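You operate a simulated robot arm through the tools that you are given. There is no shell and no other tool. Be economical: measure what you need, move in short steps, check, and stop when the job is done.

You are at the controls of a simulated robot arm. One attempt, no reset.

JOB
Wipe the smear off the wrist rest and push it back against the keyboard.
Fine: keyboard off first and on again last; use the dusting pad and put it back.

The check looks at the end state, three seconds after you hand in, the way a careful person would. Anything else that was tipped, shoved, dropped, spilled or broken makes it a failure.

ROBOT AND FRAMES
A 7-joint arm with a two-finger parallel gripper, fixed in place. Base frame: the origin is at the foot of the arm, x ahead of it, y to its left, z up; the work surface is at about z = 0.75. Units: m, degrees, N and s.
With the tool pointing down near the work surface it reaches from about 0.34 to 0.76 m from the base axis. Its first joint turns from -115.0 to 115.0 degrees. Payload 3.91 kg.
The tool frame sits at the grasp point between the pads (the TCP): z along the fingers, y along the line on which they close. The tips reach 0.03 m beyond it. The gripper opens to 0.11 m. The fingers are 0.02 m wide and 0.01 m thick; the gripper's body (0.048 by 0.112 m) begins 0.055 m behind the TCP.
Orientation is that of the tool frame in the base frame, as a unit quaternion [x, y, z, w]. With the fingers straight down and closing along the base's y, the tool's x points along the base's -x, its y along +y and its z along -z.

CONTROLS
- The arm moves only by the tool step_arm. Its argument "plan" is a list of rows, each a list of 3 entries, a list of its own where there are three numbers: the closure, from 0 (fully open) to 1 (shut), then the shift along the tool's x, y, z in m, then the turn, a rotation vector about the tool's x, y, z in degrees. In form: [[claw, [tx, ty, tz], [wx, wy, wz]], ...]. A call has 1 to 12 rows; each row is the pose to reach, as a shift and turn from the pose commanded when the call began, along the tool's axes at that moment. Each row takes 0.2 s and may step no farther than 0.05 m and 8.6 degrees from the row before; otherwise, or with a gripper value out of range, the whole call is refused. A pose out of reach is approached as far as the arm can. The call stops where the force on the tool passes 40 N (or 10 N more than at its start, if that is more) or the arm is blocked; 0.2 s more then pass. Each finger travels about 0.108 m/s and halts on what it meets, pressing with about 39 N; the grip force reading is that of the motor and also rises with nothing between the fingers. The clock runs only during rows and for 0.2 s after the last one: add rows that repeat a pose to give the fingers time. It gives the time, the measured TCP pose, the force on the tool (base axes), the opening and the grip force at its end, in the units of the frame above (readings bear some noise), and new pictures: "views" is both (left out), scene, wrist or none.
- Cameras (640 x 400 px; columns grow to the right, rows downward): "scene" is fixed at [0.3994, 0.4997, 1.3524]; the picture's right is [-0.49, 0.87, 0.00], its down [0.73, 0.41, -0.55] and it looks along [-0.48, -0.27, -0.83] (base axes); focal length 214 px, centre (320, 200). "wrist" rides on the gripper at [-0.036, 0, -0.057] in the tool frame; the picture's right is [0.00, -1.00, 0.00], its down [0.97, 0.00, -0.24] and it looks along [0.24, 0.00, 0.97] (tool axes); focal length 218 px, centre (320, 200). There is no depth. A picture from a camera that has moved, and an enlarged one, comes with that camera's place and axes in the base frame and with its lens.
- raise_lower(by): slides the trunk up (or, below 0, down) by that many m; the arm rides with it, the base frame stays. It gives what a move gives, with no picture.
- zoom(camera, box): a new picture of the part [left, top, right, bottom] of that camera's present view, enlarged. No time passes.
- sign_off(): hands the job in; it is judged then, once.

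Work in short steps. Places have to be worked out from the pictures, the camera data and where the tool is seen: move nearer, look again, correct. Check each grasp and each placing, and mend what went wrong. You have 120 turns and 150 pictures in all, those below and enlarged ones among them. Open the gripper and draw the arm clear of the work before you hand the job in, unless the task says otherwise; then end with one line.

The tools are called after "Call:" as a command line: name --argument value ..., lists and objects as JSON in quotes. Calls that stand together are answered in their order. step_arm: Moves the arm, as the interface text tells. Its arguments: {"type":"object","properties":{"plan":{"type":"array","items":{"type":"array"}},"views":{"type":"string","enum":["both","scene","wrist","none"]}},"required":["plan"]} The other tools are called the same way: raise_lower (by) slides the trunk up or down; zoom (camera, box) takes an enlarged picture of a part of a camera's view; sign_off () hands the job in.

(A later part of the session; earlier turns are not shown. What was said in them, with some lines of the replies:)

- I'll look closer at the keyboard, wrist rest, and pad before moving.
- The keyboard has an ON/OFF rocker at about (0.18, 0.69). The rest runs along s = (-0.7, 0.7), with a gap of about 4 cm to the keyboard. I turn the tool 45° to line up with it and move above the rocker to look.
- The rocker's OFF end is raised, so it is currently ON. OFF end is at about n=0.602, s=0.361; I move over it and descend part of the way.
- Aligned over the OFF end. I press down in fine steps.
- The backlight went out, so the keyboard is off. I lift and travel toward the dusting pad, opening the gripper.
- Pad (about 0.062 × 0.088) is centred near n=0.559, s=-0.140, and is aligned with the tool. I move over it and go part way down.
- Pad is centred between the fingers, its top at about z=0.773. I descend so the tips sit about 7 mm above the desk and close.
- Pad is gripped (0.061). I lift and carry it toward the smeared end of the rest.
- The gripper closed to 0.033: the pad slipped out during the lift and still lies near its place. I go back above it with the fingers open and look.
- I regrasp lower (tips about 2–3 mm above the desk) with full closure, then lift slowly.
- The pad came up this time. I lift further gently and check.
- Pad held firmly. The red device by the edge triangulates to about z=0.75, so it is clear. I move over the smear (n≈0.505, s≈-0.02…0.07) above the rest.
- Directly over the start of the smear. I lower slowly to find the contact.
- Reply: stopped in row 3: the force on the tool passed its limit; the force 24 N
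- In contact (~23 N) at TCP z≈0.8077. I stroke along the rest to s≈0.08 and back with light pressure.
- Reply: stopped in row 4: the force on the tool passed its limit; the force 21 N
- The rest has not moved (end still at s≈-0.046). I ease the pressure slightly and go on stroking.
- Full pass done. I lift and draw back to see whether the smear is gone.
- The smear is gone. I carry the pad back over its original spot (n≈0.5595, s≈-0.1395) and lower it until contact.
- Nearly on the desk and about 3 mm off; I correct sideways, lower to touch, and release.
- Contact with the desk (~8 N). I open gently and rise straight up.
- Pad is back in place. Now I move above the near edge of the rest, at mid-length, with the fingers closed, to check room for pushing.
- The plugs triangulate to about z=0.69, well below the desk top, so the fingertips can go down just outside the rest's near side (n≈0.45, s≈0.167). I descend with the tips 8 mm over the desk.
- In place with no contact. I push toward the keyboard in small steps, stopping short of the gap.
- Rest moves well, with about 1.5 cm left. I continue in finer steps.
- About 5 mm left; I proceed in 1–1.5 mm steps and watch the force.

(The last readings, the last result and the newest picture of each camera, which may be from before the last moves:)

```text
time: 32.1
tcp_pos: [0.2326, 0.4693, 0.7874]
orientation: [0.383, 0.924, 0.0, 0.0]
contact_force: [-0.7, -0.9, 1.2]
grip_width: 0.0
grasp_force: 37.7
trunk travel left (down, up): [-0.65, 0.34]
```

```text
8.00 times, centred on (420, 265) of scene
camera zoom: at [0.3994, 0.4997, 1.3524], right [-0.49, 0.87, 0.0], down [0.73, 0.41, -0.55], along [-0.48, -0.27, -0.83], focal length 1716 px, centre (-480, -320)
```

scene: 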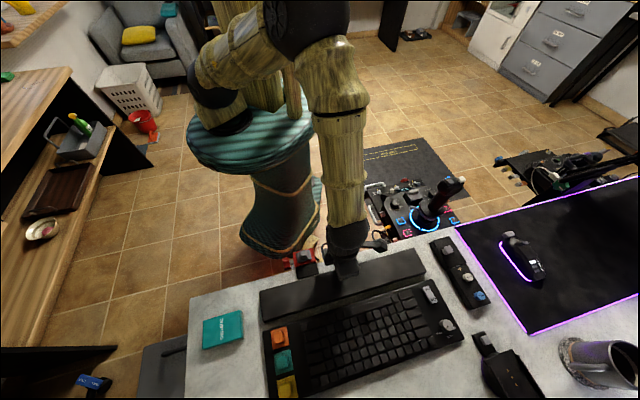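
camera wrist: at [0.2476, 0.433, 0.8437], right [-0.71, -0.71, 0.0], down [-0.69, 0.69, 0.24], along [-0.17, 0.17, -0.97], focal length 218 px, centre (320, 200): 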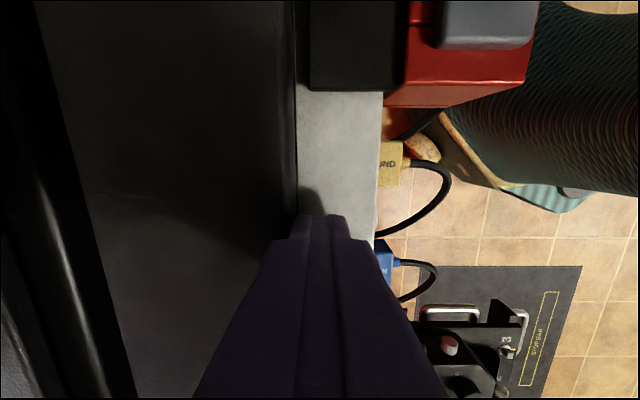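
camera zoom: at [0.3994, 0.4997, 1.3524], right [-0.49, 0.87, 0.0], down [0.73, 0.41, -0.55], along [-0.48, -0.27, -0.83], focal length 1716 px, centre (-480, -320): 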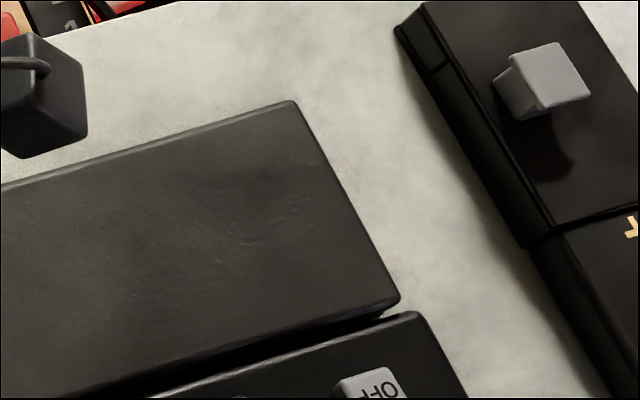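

Keyboard still unmoved and no contact force; I push a further 1–3 mm.

Call:
step_arm --plan '[[1, [0, 0.001, 0], [0, 0, 0]], [1, [0, 0.002, 0], [0, 0, 0]]]' --views "none"

Call:
zoom --camera "scene" --box '[380, 240, 460, 290]'

Call:
zoom --camera "scene" --box '[250, 280, 330, 330]'

```text
time: 32.7
tcp_pos: [0.2342, 0.4699, 0.7864]
orientation: [0.383, 0.924, 0.0, 0.0]
contact_force: [-1.8, -0.5, 0.5]
grip_width: 0.0001
grasp_force: 37.1
trunk travel left (down, up): [-0.65, 0.34]
```

```text
8.00 times, centred on (420, 265) of scene
camera zoom: at [0.3994, 0.4997, 1.3524], right [-0.49, 0.87, 0.0], down [0.73, 0.41, -0.55], along [-0.48, -0.27, -0.83], focal length 1716 px, centre (-480, -320)
```

zoom: 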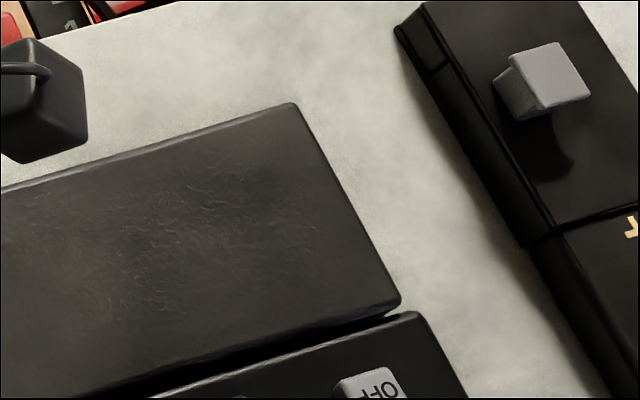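

```text
8.00 times, centred on (290, 305) of scene
camera zoom: at [0.3994, 0.4997, 1.3524], right [-0.49, 0.87, 0.0], down [0.73, 0.41, -0.55], along [-0.48, -0.27, -0.83], focal length 1716 px, centre (560, -640)
```

zoom: 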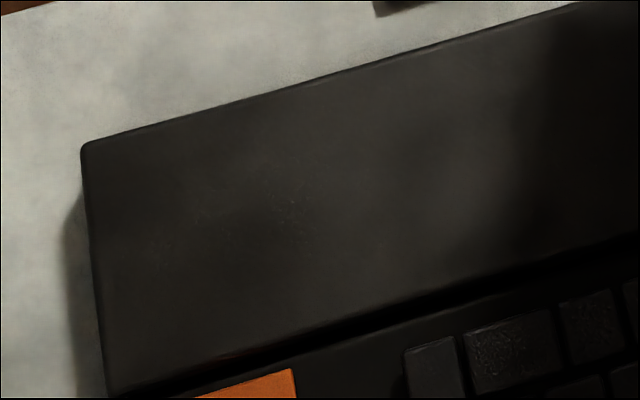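

The right end may be touching while the left is closing. I push another 1.5 mm and compare.

Call:
step_arm --plan '[[1, [0, 0.0008, 0], [0, 0, 0]], [1, [0, 0.0016, 0], [0, 0, 0]]]' --views "none"

Call:
zoom --camera "scene" --box '[380, 240, 460, 290]'

Call:
zoom --camera "scene" --box '[250, 280, 330, 330]'

```text
time: 33.3
tcp_pos: [0.2347, 0.4702, 0.7877]
orientation: [0.382, 0.924, 0.0, 0.0]
contact_force: [-2.5, -3.7, 2.0]
grip_width: 0.0
grasp_force: 38.1
trunk travel left (down, up): [-0.65, 0.34]
```

```text
8.00 times, centred on (420, 265) of scene
camera zoom: at [0.3994, 0.4997, 1.3524], right [-0.49, 0.87, 0.0], down [0.73, 0.41, -0.55], along [-0.48, -0.27, -0.83], focal length 1716 px, centre (-480, -320)
```

zoom: 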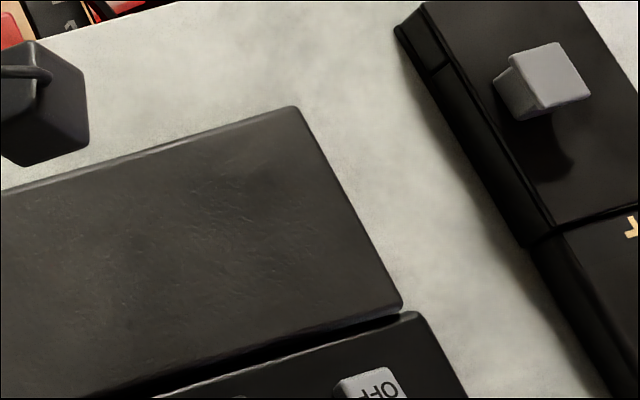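

```text
8.00 times, centred on (290, 305) of scene
camera zoom: at [0.3994, 0.4997, 1.3524], right [-0.49, 0.87, 0.0], down [0.73, 0.41, -0.55], along [-0.48, -0.27, -0.83], focal length 1716 px, centre (560, -640)
```

zoom: 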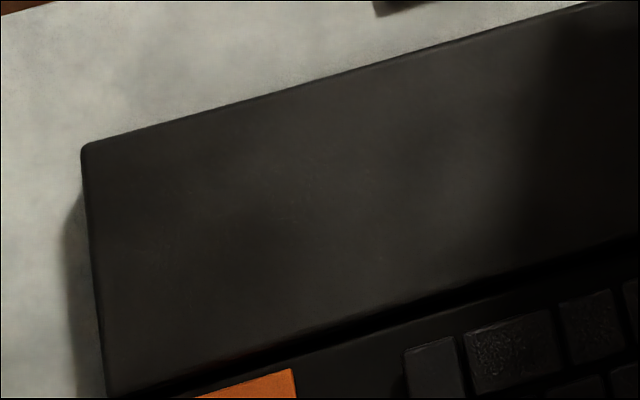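

Force rose to ~4.5 N: the left end is now against the keyboard, and the right one is closing. One more fine push.

Call:
step_arm --plan '[[1, [0, 0.0008, 0], [0, 0, 0]], [1, [0, 0.0015, 0], [0, 0, 0]]]' --views "none"

Call:
zoom --camera "scene" --box '[380, 240, 460, 290]'

Call:
zoom --camera "scene" --box '[250, 280, 330, 330]'

```text
time: 33.9
tcp_pos: [0.236, 0.4709, 0.7879]
orientation: [0.382, 0.924, 0.0, 0.0]
contact_force: [-5.1, -5.4, 2.5]
grip_width: 0.0003
grasp_force: 37.9
trunk travel left (down, up): [-0.65, 0.34]
```

```text
8.00 times, centred on (420, 265) of scene
camera zoom: at [0.3994, 0.4997, 1.3524], right [-0.49, 0.87, 0.0], down [0.73, 0.41, -0.55], along [-0.48, -0.27, -0.83], focal length 1716 px, centre (-480, -320)
```

zoom: 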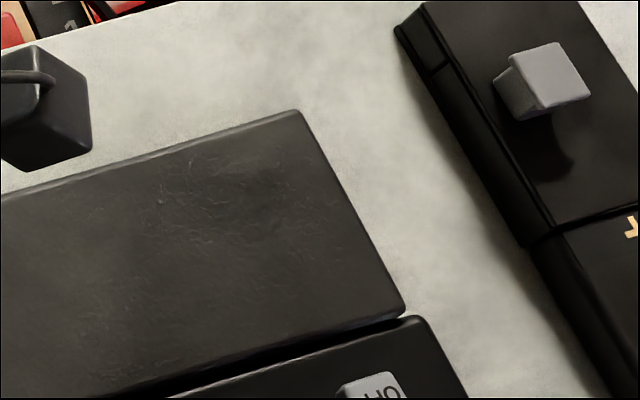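

```text
8.00 times, centred on (290, 305) of scene
camera zoom: at [0.3994, 0.4997, 1.3524], right [-0.49, 0.87, 0.0], down [0.73, 0.41, -0.55], along [-0.48, -0.27, -0.83], focal length 1716 px, centre (560, -640)
```

zoom: 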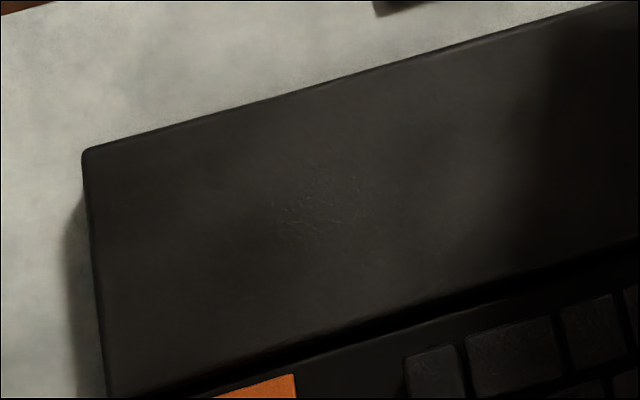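

The keyboard just began to shift by about 1 mm, so the rest is fully against it. I stop, back off, and rise.

Call:
step_arm --plan '[[1, [0, -0.012, 0], [0, 0, 0]], [1, [0, -0.022, 0], [0, 0, 0]], [1, [0, -0.022, -0.04], [0, 0, 0]], [1, [0, -0.022, -0.085], [0, 0, 0]], [1, [0, 0.0, -0.13], [0, 0, 0]], [1, [0, 0.04, -0.15], [0, 0, 0]], [1, [0.03, 0.07, -0.15], [0, 0, 0]]]'

Call:
zoom --camera "scene" --box '[240, 220, 480, 370]'

```text
time: 35.5
tcp_pos: [0.2657, 0.5449, 0.9363]
orientation: [0.382, 0.924, -0.001, 0.0]
contact_force: [-0.7, 0.4, 0.0]
grip_width: 0.0001
grasp_force: 37.5
trunk travel left (down, up): [-0.65, 0.34]
camera wrist: at [0.2902, 0.5199, 0.9932], right [-0.71, -0.71, 0.0], down [-0.69, 0.69, 0.24], along [-0.17, 0.17, -0.97], focal length 218 px, centre (320, 200)
```

scene: 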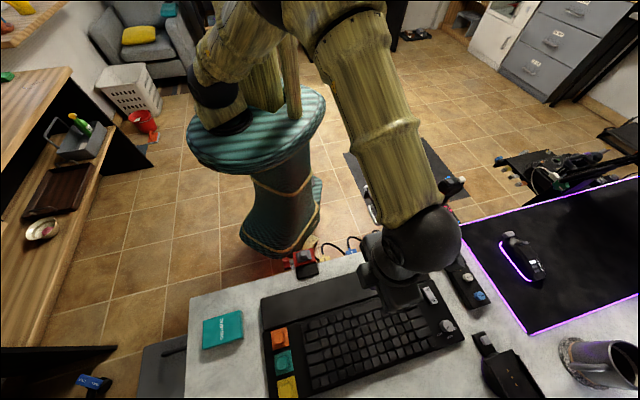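
wrist: 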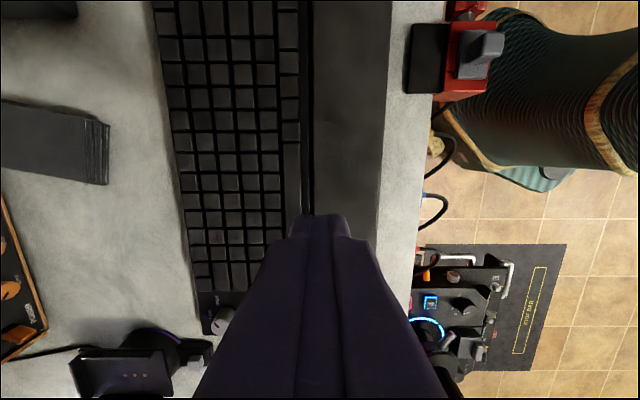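

```text
2.67 times, centred on (360, 295) of scene
camera zoom: at [0.3994, 0.4997, 1.3524], right [-0.49, 0.87, 0.0], down [0.73, 0.41, -0.55], along [-0.48, -0.27, -0.83], focal length 572 px, centre (213, -53)
```

zoom: 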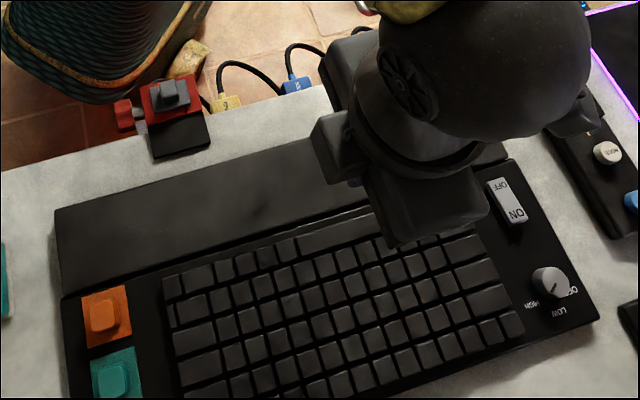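

Rest is flush with the keyboard. Now I go over the rocker's ON end (n≈0.629, s≈0.359).

Call:
step_arm --plan '[[1, [0.04, 0.014, 0], [0, 0, 0]], [1, [0.08, 0.028, 0], [0, 0, 0]], [1, [0.12, 0.042, 0], [0, 0, 0]], [1, [0.1615, 0.055, 0.02], [0, 0, 0]], [1, [0.1615, 0.055, 0.06], [0, 0, 0]], [1, [0.1615, 0.055, 0.086], [0, 0, 0]]]' --views "wrist"

```text
time: 36.9
tcp_pos: [0.1898, 0.6902, 0.8498]
orientation: [0.383, 0.924, -0.001, 0.0]
contact_force: [1.0, 0.0, 0.7]
grip_width: 0.0001
grasp_force: 37.5
out of reach, approached as far as the arm can: row 4, 5, 6
trunk travel left (down, up): [-0.65, 0.34]
camera wrist: at [0.2142, 0.6651, 0.9068], right [-0.71, -0.71, 0.0], down [-0.69, 0.69, 0.24], along [-0.17, 0.17, -0.97], focal length 218 px, centre (320, 200)
```

wrist: 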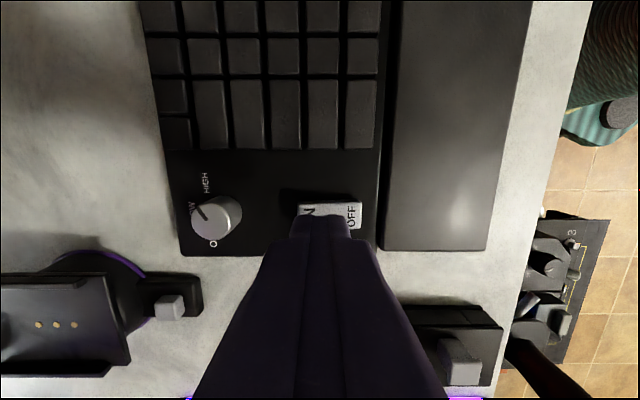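

Reach limit left me about 6 mm short. I try completing the offset while going lower, since reach may be better there.

Call:
step_arm --plan '[[1, [0.004, 0.007, 0.01], [0, 0, 0]], [1, [0.004, 0.007, 0.02], [0, 0, 0]]]' --views "wrist"

```text
time: 37.5
tcp_pos: [0.1887, 0.6905, 0.8315]
orientation: [0.383, 0.924, 0.001, 0.001]
contact_force: [-0.9, 0.3, 1.4]
grip_width: 0.0
grasp_force: 37.7
out of reach, approached as far as the arm can: row 1, 2
trunk travel left (down, up): [-0.65, 0.34]
camera wrist: at [0.2141, 0.6647, 0.8888], right [-0.71, -0.71, 0.0], down [-0.69, 0.69, 0.24], along [-0.17, 0.17, -0.97], focal length 218 px, centre (320, 200)
```

wrist: 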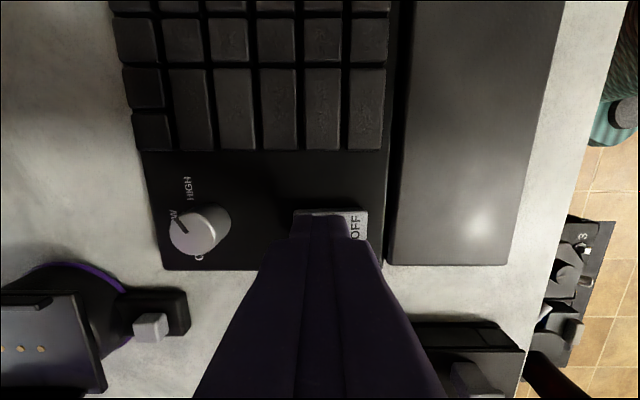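

Reach is capped at r≈0.716. I tilt the tool 5° so the tips point outward, which gains reach, and aim for n≈0.629, s≈0.358.

Call:
step_arm --plan '[[1, [0, 0, -0.01], [-4.35, 2.47, 0]], [1, [0.003, 0.007, -0.01], [-4.35, 2.47, 0]]]' --views "wrist"

```text
time: 38.1
tcp_pos: [0.1943, 0.7068, 0.8416]
orientation: [0.382, 0.923, 0.042, -0.005]
contact_force: [0.6, -0.2, 0.3]
grip_width: 0.0002
grasp_force: 37.3
out of reach, approached as far as the arm can: row 1, 2
trunk travel left (down, up): [-0.65, 0.34]
camera wrist: at [0.218, 0.6765, 0.8968], right [-0.71, -0.7, -0.08], down [-0.69, 0.66, 0.28], along [-0.15, 0.25, -0.96], focal length 218 px, centre (320, 200)
```

wrist: 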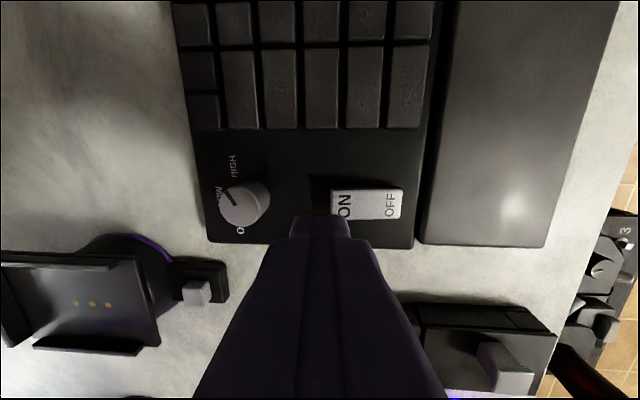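

The tilt gives plenty of reach; I've overshot by about 1 cm in n. I pull back to the ON end.

Call:
step_arm --plan '[[1, [-0.004, -0.012, 0.0], [0, 0, 0]], [1, [-0.004, -0.012, 0.005], [0, 0, 0]]]' --views "wrist"

```text
time: 38.7
tcp_pos: [0.1894, 0.7075, 0.8361]
orientation: [0.382, 0.923, 0.043, -0.004]
contact_force: [-0.4, -0.8, -1.4]
grip_width: 0.0
grasp_force: 37.4
out of reach, approached as far as the arm can: row 1, 2
trunk travel left (down, up): [-0.65, 0.34]
camera wrist: at [0.214, 0.677, 0.8906], right [-0.71, -0.7, -0.07], down [-0.69, 0.66, 0.28], along [-0.15, 0.25, -0.96], focal length 218 px, centre (320, 200)
```

wrist: 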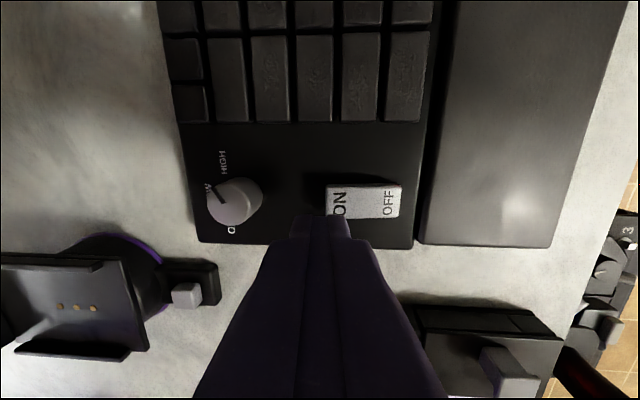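

Call:
step_arm --plan '[[1, [-0.01, -0.008, 0.0], [0, 0, 0]], [1, [-0.01, -0.008, 0.0], [0, 0, 0]]]' --views "wrist"

```text
time: 39.3
tcp_pos: [0.194, 0.7066, 0.8343]
orientation: [0.382, 0.923, 0.044, -0.005]
contact_force: [0.2, -0.5, -1.2]
grip_width: 0.0001
grasp_force: 37.8
out of reach, approached as far as the arm can: row 1, 2
trunk travel left (down, up): [-0.65, 0.34]
camera wrist: at [0.2172, 0.6762, 0.8893], right [-0.71, -0.7, -0.07], down [-0.69, 0.66, 0.28], along [-0.15, 0.25, -0.96], focal length 218 px, centre (320, 200)
```

wrist: 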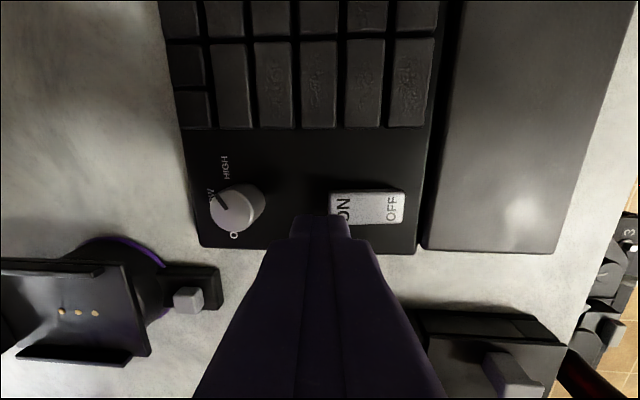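

Command is still outside the limit; I pull back radially until it no longer clamps.

Call:
step_arm --plan '[[1, [-0.006, -0.01, -0.001], [0, 0, 0]], [1, [-0.01, -0.0174, -0.0015], [0, 0, 0]]]' --views "wrist"

```text
time: 39.9
tcp_pos: [0.1933, 0.7062, 0.8338]
orientation: [0.383, 0.923, 0.043, -0.005]
contact_force: [-1.1, -0.6, 0.5]
grip_width: 0.0
grasp_force: 37.0
out of reach, approached as far as the arm can: row 1, 2
trunk travel left (down, up): [-0.65, 0.34]
camera wrist: at [0.2161, 0.6764, 0.8884], right [-0.71, -0.7, -0.07], down [-0.69, 0.66, 0.28], along [-0.15, 0.25, -0.96], focal length 218 px, centre (320, 200)
```

wrist: 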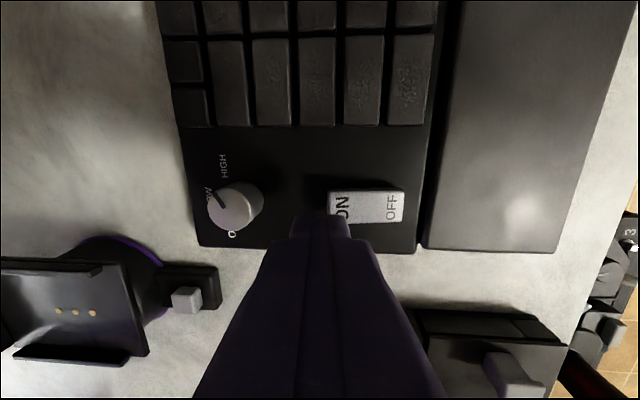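

Call:
step_arm --plan '[[1, [-0.005, -0.008, -0.0008], [0, 0, 0]], [1, [-0.008, -0.013, -0.001], [0, 0, 0]]]' --views "none"

```text
time: 40.5
tcp_pos: [0.1931, 0.7066, 0.8341]
orientation: [0.382, 0.923, 0.043, -0.004]
contact_force: [-0.1, 0.9, 1.3]
grip_width: 0.0003
grasp_force: 37.7
out of reach, approached as far as the arm can: row 1, 2
trunk travel left (down, up): [-0.65, 0.34]
```

Not moving; I try a larger retreat, inward and up, to free the arm from the limit.

Call:
step_arm --plan '[[1, [-0.01, -0.018, -0.015], [0, 0, 0]], [1, [-0.02, -0.035, -0.03], [0, 0, 0]]]' --views "none"

```text
time: 41.1
tcp_pos: [0.1913, 0.7073, 0.8596]
orientation: [0.382, 0.923, 0.043, -0.005]
contact_force: [0.6, -0.6, -0.8]
grip_width: 0.0
grasp_force: 37.9
out of reach, approached as far as the arm can: row 1, 2
trunk travel left (down, up): [-0.65, 0.34]
```

The radius stays pinned at the stretch limit. I undo the tilt while pulling in and up more strongly.

Call:
step_arm --plan '[[1, [-0.015, -0.026, -0.03], [2, -1.2, 0]], [1, [-0.03, -0.052, -0.06], [4.35, -2.47, 0]], [1, [-0.045, -0.078, -0.09], [4.35, -2.47, 0]]]' --views "scene"

```text
time: 41.9
tcp_pos: [0.1776, 0.6849, 0.9476]
orientation: [0.382, 0.924, -0.001, 0.0]
contact_force: [-0.3, -0.1, 0.3]
grip_width: 0.0
grasp_force: 38.0
out of reach, approached as far as the arm can: row 1, 2, 3
trunk travel left (down, up): [-0.65, 0.34]
```

scene: 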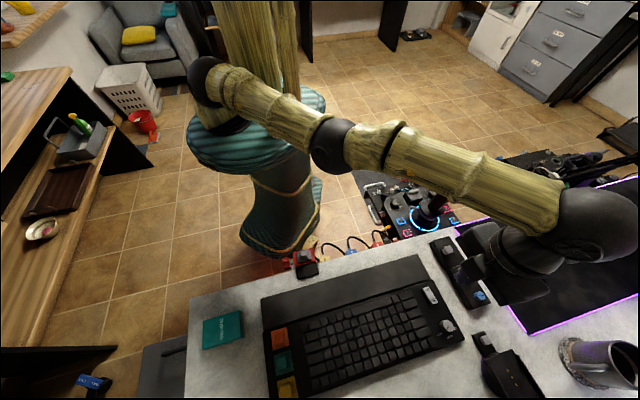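

The arm is stretched straight. I command a long inward move to break it out of the stretch.

Call:
step_arm --plan '[[1, [-0.02, -0.035, -0.02], [0, 0, 0]], [1, [-0.04, -0.07, -0.03], [0, 0, 0]], [1, [-0.06, -0.105, -0.03], [0, 0, 0]], [1, [-0.08, -0.14, -0.03], [0, 0, 0]], [1, [-0.1, -0.175, -0.03], [0, 0, 0]]]' --views "none"

```text
time: 43.1
tcp_pos: [0.1455, 0.6788, 1.0181]
orientation: [0.382, 0.924, -0.001, 0.0]
contact_force: [-0.4, -0.1, -0.3]
grip_width: 0.0
grasp_force: 37.6
out of reach, approached as far as the arm can: row 1, 2, 3, 4, 5
trunk travel left (down, up): [-0.65, 0.34]
```

The elbow is locked straight; going down should make it flex. I command downward (still well above the desk), keeping the target inward.

Call:
step_arm --plan '[[1, [0, 0, 0.03], [0, 0, 0]], [1, [0, 0, 0.06], [0, 0, 0]], [1, [0, 0, 0.08], [0, 0, 0]]]' --views "scene"

```text
time: 43.9
tcp_pos: [0.1483, 0.6919, 0.9367]
orientation: [0.382, 0.924, -0.001, 0.001]
contact_force: [-0.1, -1.2, 0.2]
grip_width: 0.0
grasp_force: 38.2
out of reach, approached as far as the arm can: row 1, 2, 3
trunk travel left (down, up): [-0.65, 0.34]
```

scene: 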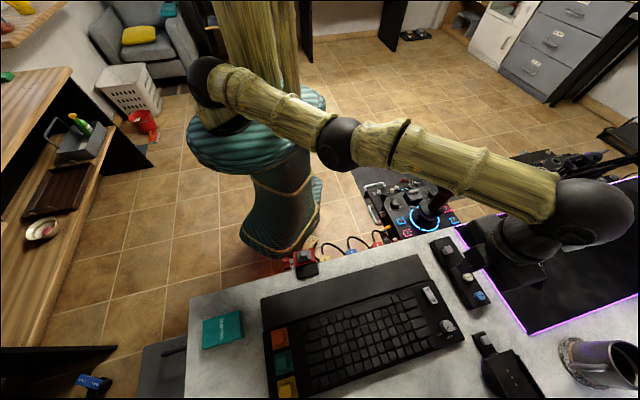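

Still pinned. I try backing out along -s (the way I left last time), staying high.

Call:
step_arm --plan '[[1, [-0.045, -0.01, -0.01], [0, 0, 0]], [1, [-0.09, -0.02, -0.02], [0, 0, 0]], [1, [-0.135, -0.03, -0.02], [0, 0, 0]], [1, [-0.18, -0.04, -0.02], [0, 0, 0]], [1, [-0.22, -0.05, -0.02], [0, 0, 0]]]'

```text
time: 45.1
tcp_pos: [0.2718, 0.5022, 0.9609]
orientation: [0.381, 0.925, 0.009, -0.001]
contact_force: [-2.0, -6.8, -6.3]
grip_width: 0.0
grasp_force: 37.8
out of reach, approached as far as the arm can: row 1, 2
trunk travel left (down, up): [-0.65, 0.34]
camera wrist: at [0.296, 0.476, 1.0184], right [-0.7, -0.71, -0.02], down [-0.69, 0.68, 0.25], along [-0.16, 0.18, -0.97], focal length 218 px, centre (320, 200)
```

scene: 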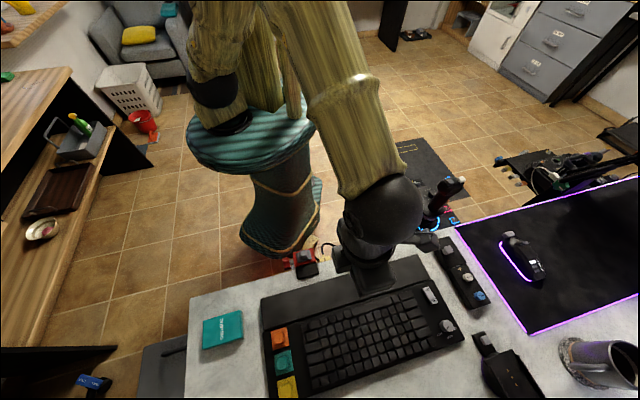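
wrist: 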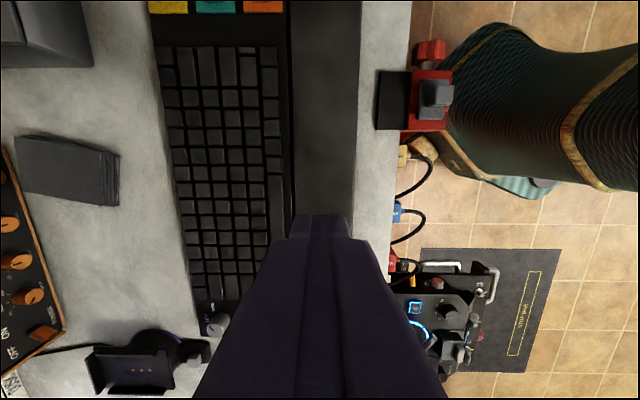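

Freed. Settling first to get an accurate reading.

Call:
step_arm --plan '[[1, [0, 0, 0], [0, 0, 0]], [1, [0, 0, 0], [0, 0, 0]]]' --views "none"

```text
time: 45.7
tcp_pos: [0.269, 0.498, 0.9573]
orientation: [0.382, 0.924, 0.001, 0.0]
contact_force: [0.3, 0.1, 0.3]
grip_width: 0.0001
grasp_force: 37.5
trunk travel left (down, up): [-0.65, 0.34]
```

Now I approach again with a 6° outward tilt, aiming at a TCP radius of 0.721, inside the limit, and lower earlier.

Call:
step_arm --plan '[[1, [0.03, 0.012, 0.03], [-1, 0.6, 0]], [1, [0.065, 0.026, 0.055], [-2.5, 1.5, 0]], [1, [0.105, 0.043, 0.07], [-4, 2.3, 0]], [1, [0.145, 0.06, 0.085], [-5.2, 2.96, 0]], [1, [0.175, 0.075, 0.1], [-5.2, 2.96, 0]], [1, [0.1956, 0.0836, 0.107], [-5.2, 2.96, 0]], [1, [0.1956, 0.0836, 0.107], [-5.2, 2.96, 0]]]' --views "wrist"

```text
time: 47.3
tcp_pos: [0.1911, 0.6935, 0.8482]
orientation: [0.382, 0.923, 0.052, -0.006]
contact_force: [-0.1, 0.4, -0.1]
grip_width: 0.0
grasp_force: 37.8
trunk travel left (down, up): [-0.65, 0.34]
camera wrist: at [0.2131, 0.663, 0.9027], right [-0.71, -0.7, -0.09], down [-0.69, 0.66, 0.29], along [-0.14, 0.27, -0.95], focal length 218 px, centre (320, 200)
```

wrist: 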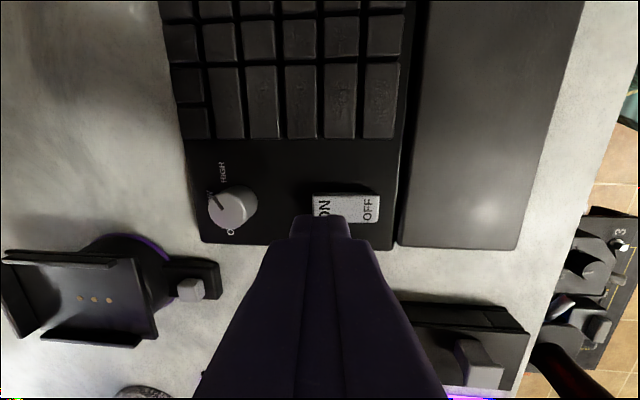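

Well aligned over the ON end and within reach. I press straight down in fine steps.

Call:
step_arm --plan '[[1, [0.001, -0.001, 0.02], [0, 0, 0]], [1, [0.0005, -0.0017, 0.03], [0, 0, 0]], [1, [0.0002, -0.0023, 0.036], [0, 0, 0]], [1, [0, -0.0026, 0.04], [0, 0, 0]], [1, [-0.0002, -0.0029, 0.043], [0, 0, 0]]]' --views "wrist"

```text
time: 48.5
tcp_pos: [0.1918, 0.6978, 0.8104]
orientation: [0.382, 0.923, 0.056, -0.007]
contact_force: [6.3, 9.3, 23.8]
grip_width: 0.0
grasp_force: 38.2
trunk travel left (down, up): [-0.65, 0.34]
camera wrist: at [0.2147, 0.6665, 0.865], right [-0.7, -0.7, -0.1], down [-0.7, 0.66, 0.29], along [-0.14, 0.28, -0.95], focal length 218 px, centre (320, 200)
```

wrist: 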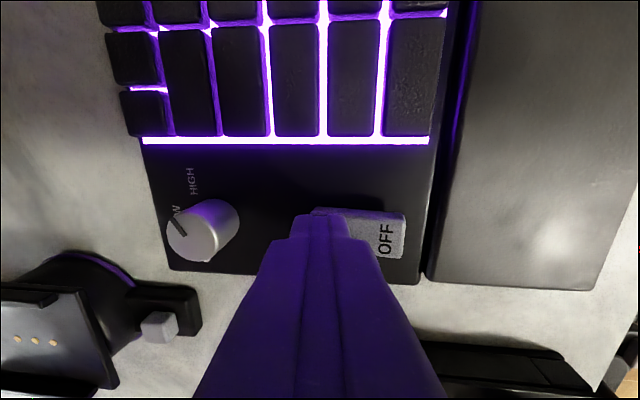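

Keyboard is back on. I rise straight up, withdraw inward, level the tool, and open the gripper.

Call:
step_arm --plan '[[1, [0.0015, 0.0025, -0.03], [0, 0, 0]], [1, [0.002, 0.004, -0.07], [0, 0, 0]], [1, [-0.02, -0.015, -0.1], [1.5, -0.9, 0]], [1, [-0.055, -0.035, -0.12], [3, -1.7, 0]], [1, [-0.095, -0.055, -0.14], [5.2, -2.96, 0]], [0.5, [-0.13, -0.08, -0.16], [5.2, -2.96, 0]], [0, [-0.165, -0.105, -0.18], [5.2, -2.96, 0]], [0, [-0.195, -0.13, -0.2], [5.2, -2.96, 0]], [0, [-0.22, -0.16, -0.23], [5.2, -2.96, 0]], [0, [-0.22, -0.16, -0.23], [5.2, -2.96, 0]]]'

Call:
zoom --camera "scene" --box '[180, 220, 500, 400]'

```text
time: 50.7
tcp_pos: [0.226, 0.4074, 1.0105]
orientation: [0.383, 0.924, 0.001, 0.0]
contact_force: [-0.3, -0.2, 0.5]
grip_width: 0.11
grasp_force: 0.1
trunk travel left (down, up): [-0.65, 0.34]
camera wrist: at [0.2516, 0.3814, 1.0676], right [-0.71, -0.71, 0.0], down [-0.69, 0.69, 0.24], along [-0.17, 0.17, -0.97], focal length 218 px, centre (320, 200)
```

scene: 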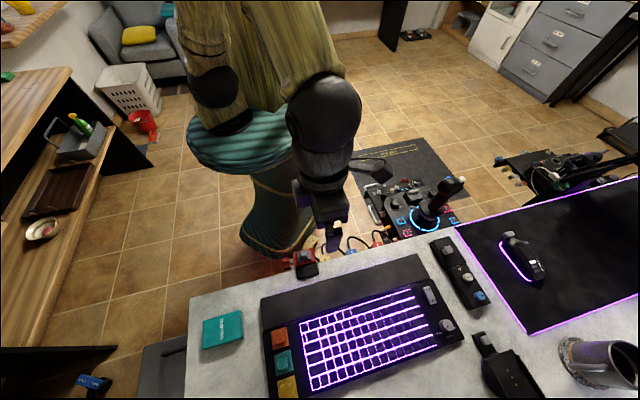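
wrist: 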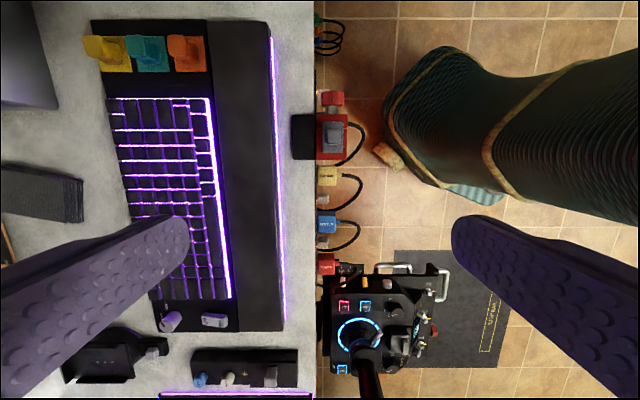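

```text
2.00 times, centred on (340, 310) of scene
camera zoom: at [0.3994, 0.4997, 1.3524], right [-0.49, 0.87, 0.0], down [0.73, 0.41, -0.55], along [-0.48, -0.27, -0.83], focal length 429 px, centre (280, -20)
```

zoom: 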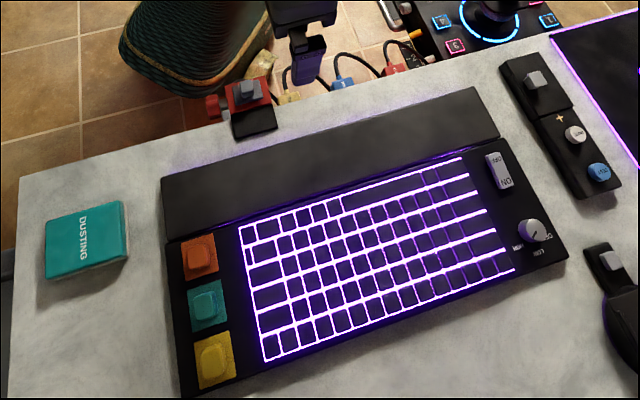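

Everything looks right; one check of the seam between the rest and the keyboard.

Call:
zoom --camera "wrist" --box '[190, 10, 300, 340]'

Call:
zoom --camera "scene" --box '[380, 240, 460, 290]'

```text
1.21 times, centred on (245, 175) of wrist
camera zoom: at [0.2516, 0.3814, 1.0676], right [-0.71, -0.71, 0.0], down [-0.69, 0.69, 0.24], along [-0.17, 0.17, -0.97], focal length 265 px, centre (411, 230)
```

zoom: 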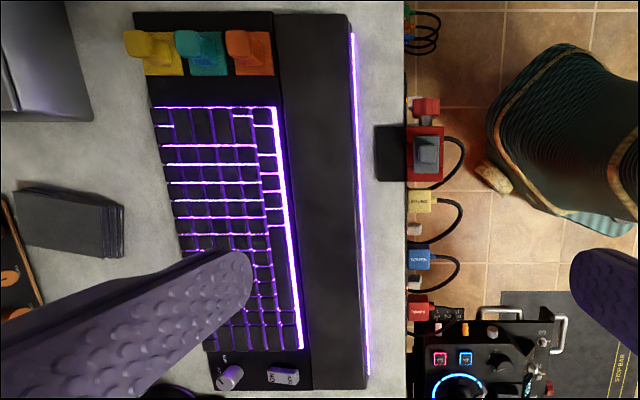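

```text
8.00 times, centred on (420, 265) of scene
camera zoom: at [0.3994, 0.4997, 1.3524], right [-0.49, 0.87, 0.0], down [0.73, 0.41, -0.55], along [-0.48, -0.27, -0.83], focal length 1716 px, centre (-480, -320)
```

zoom: 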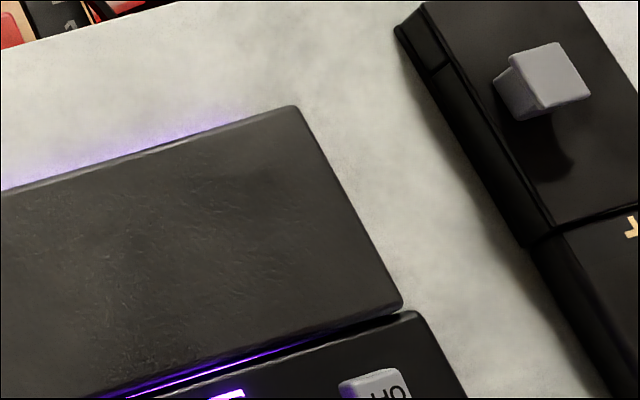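

The rest moved back about 1 mm together with the keyboard during the ON press, which confirms they are in contact. The smear is gone, the pad is back, the keyboard is on, and the arm is clear.

Call:
sign_off

```text
The job is handed in.
```

I switched the keyboard off, wiped the smear off the wrist rest, put the dusting pad back within a few millimetres of its spot, pushed the rest against the keyboard (which shifted about 1 mm), and switched the keyboard back on.
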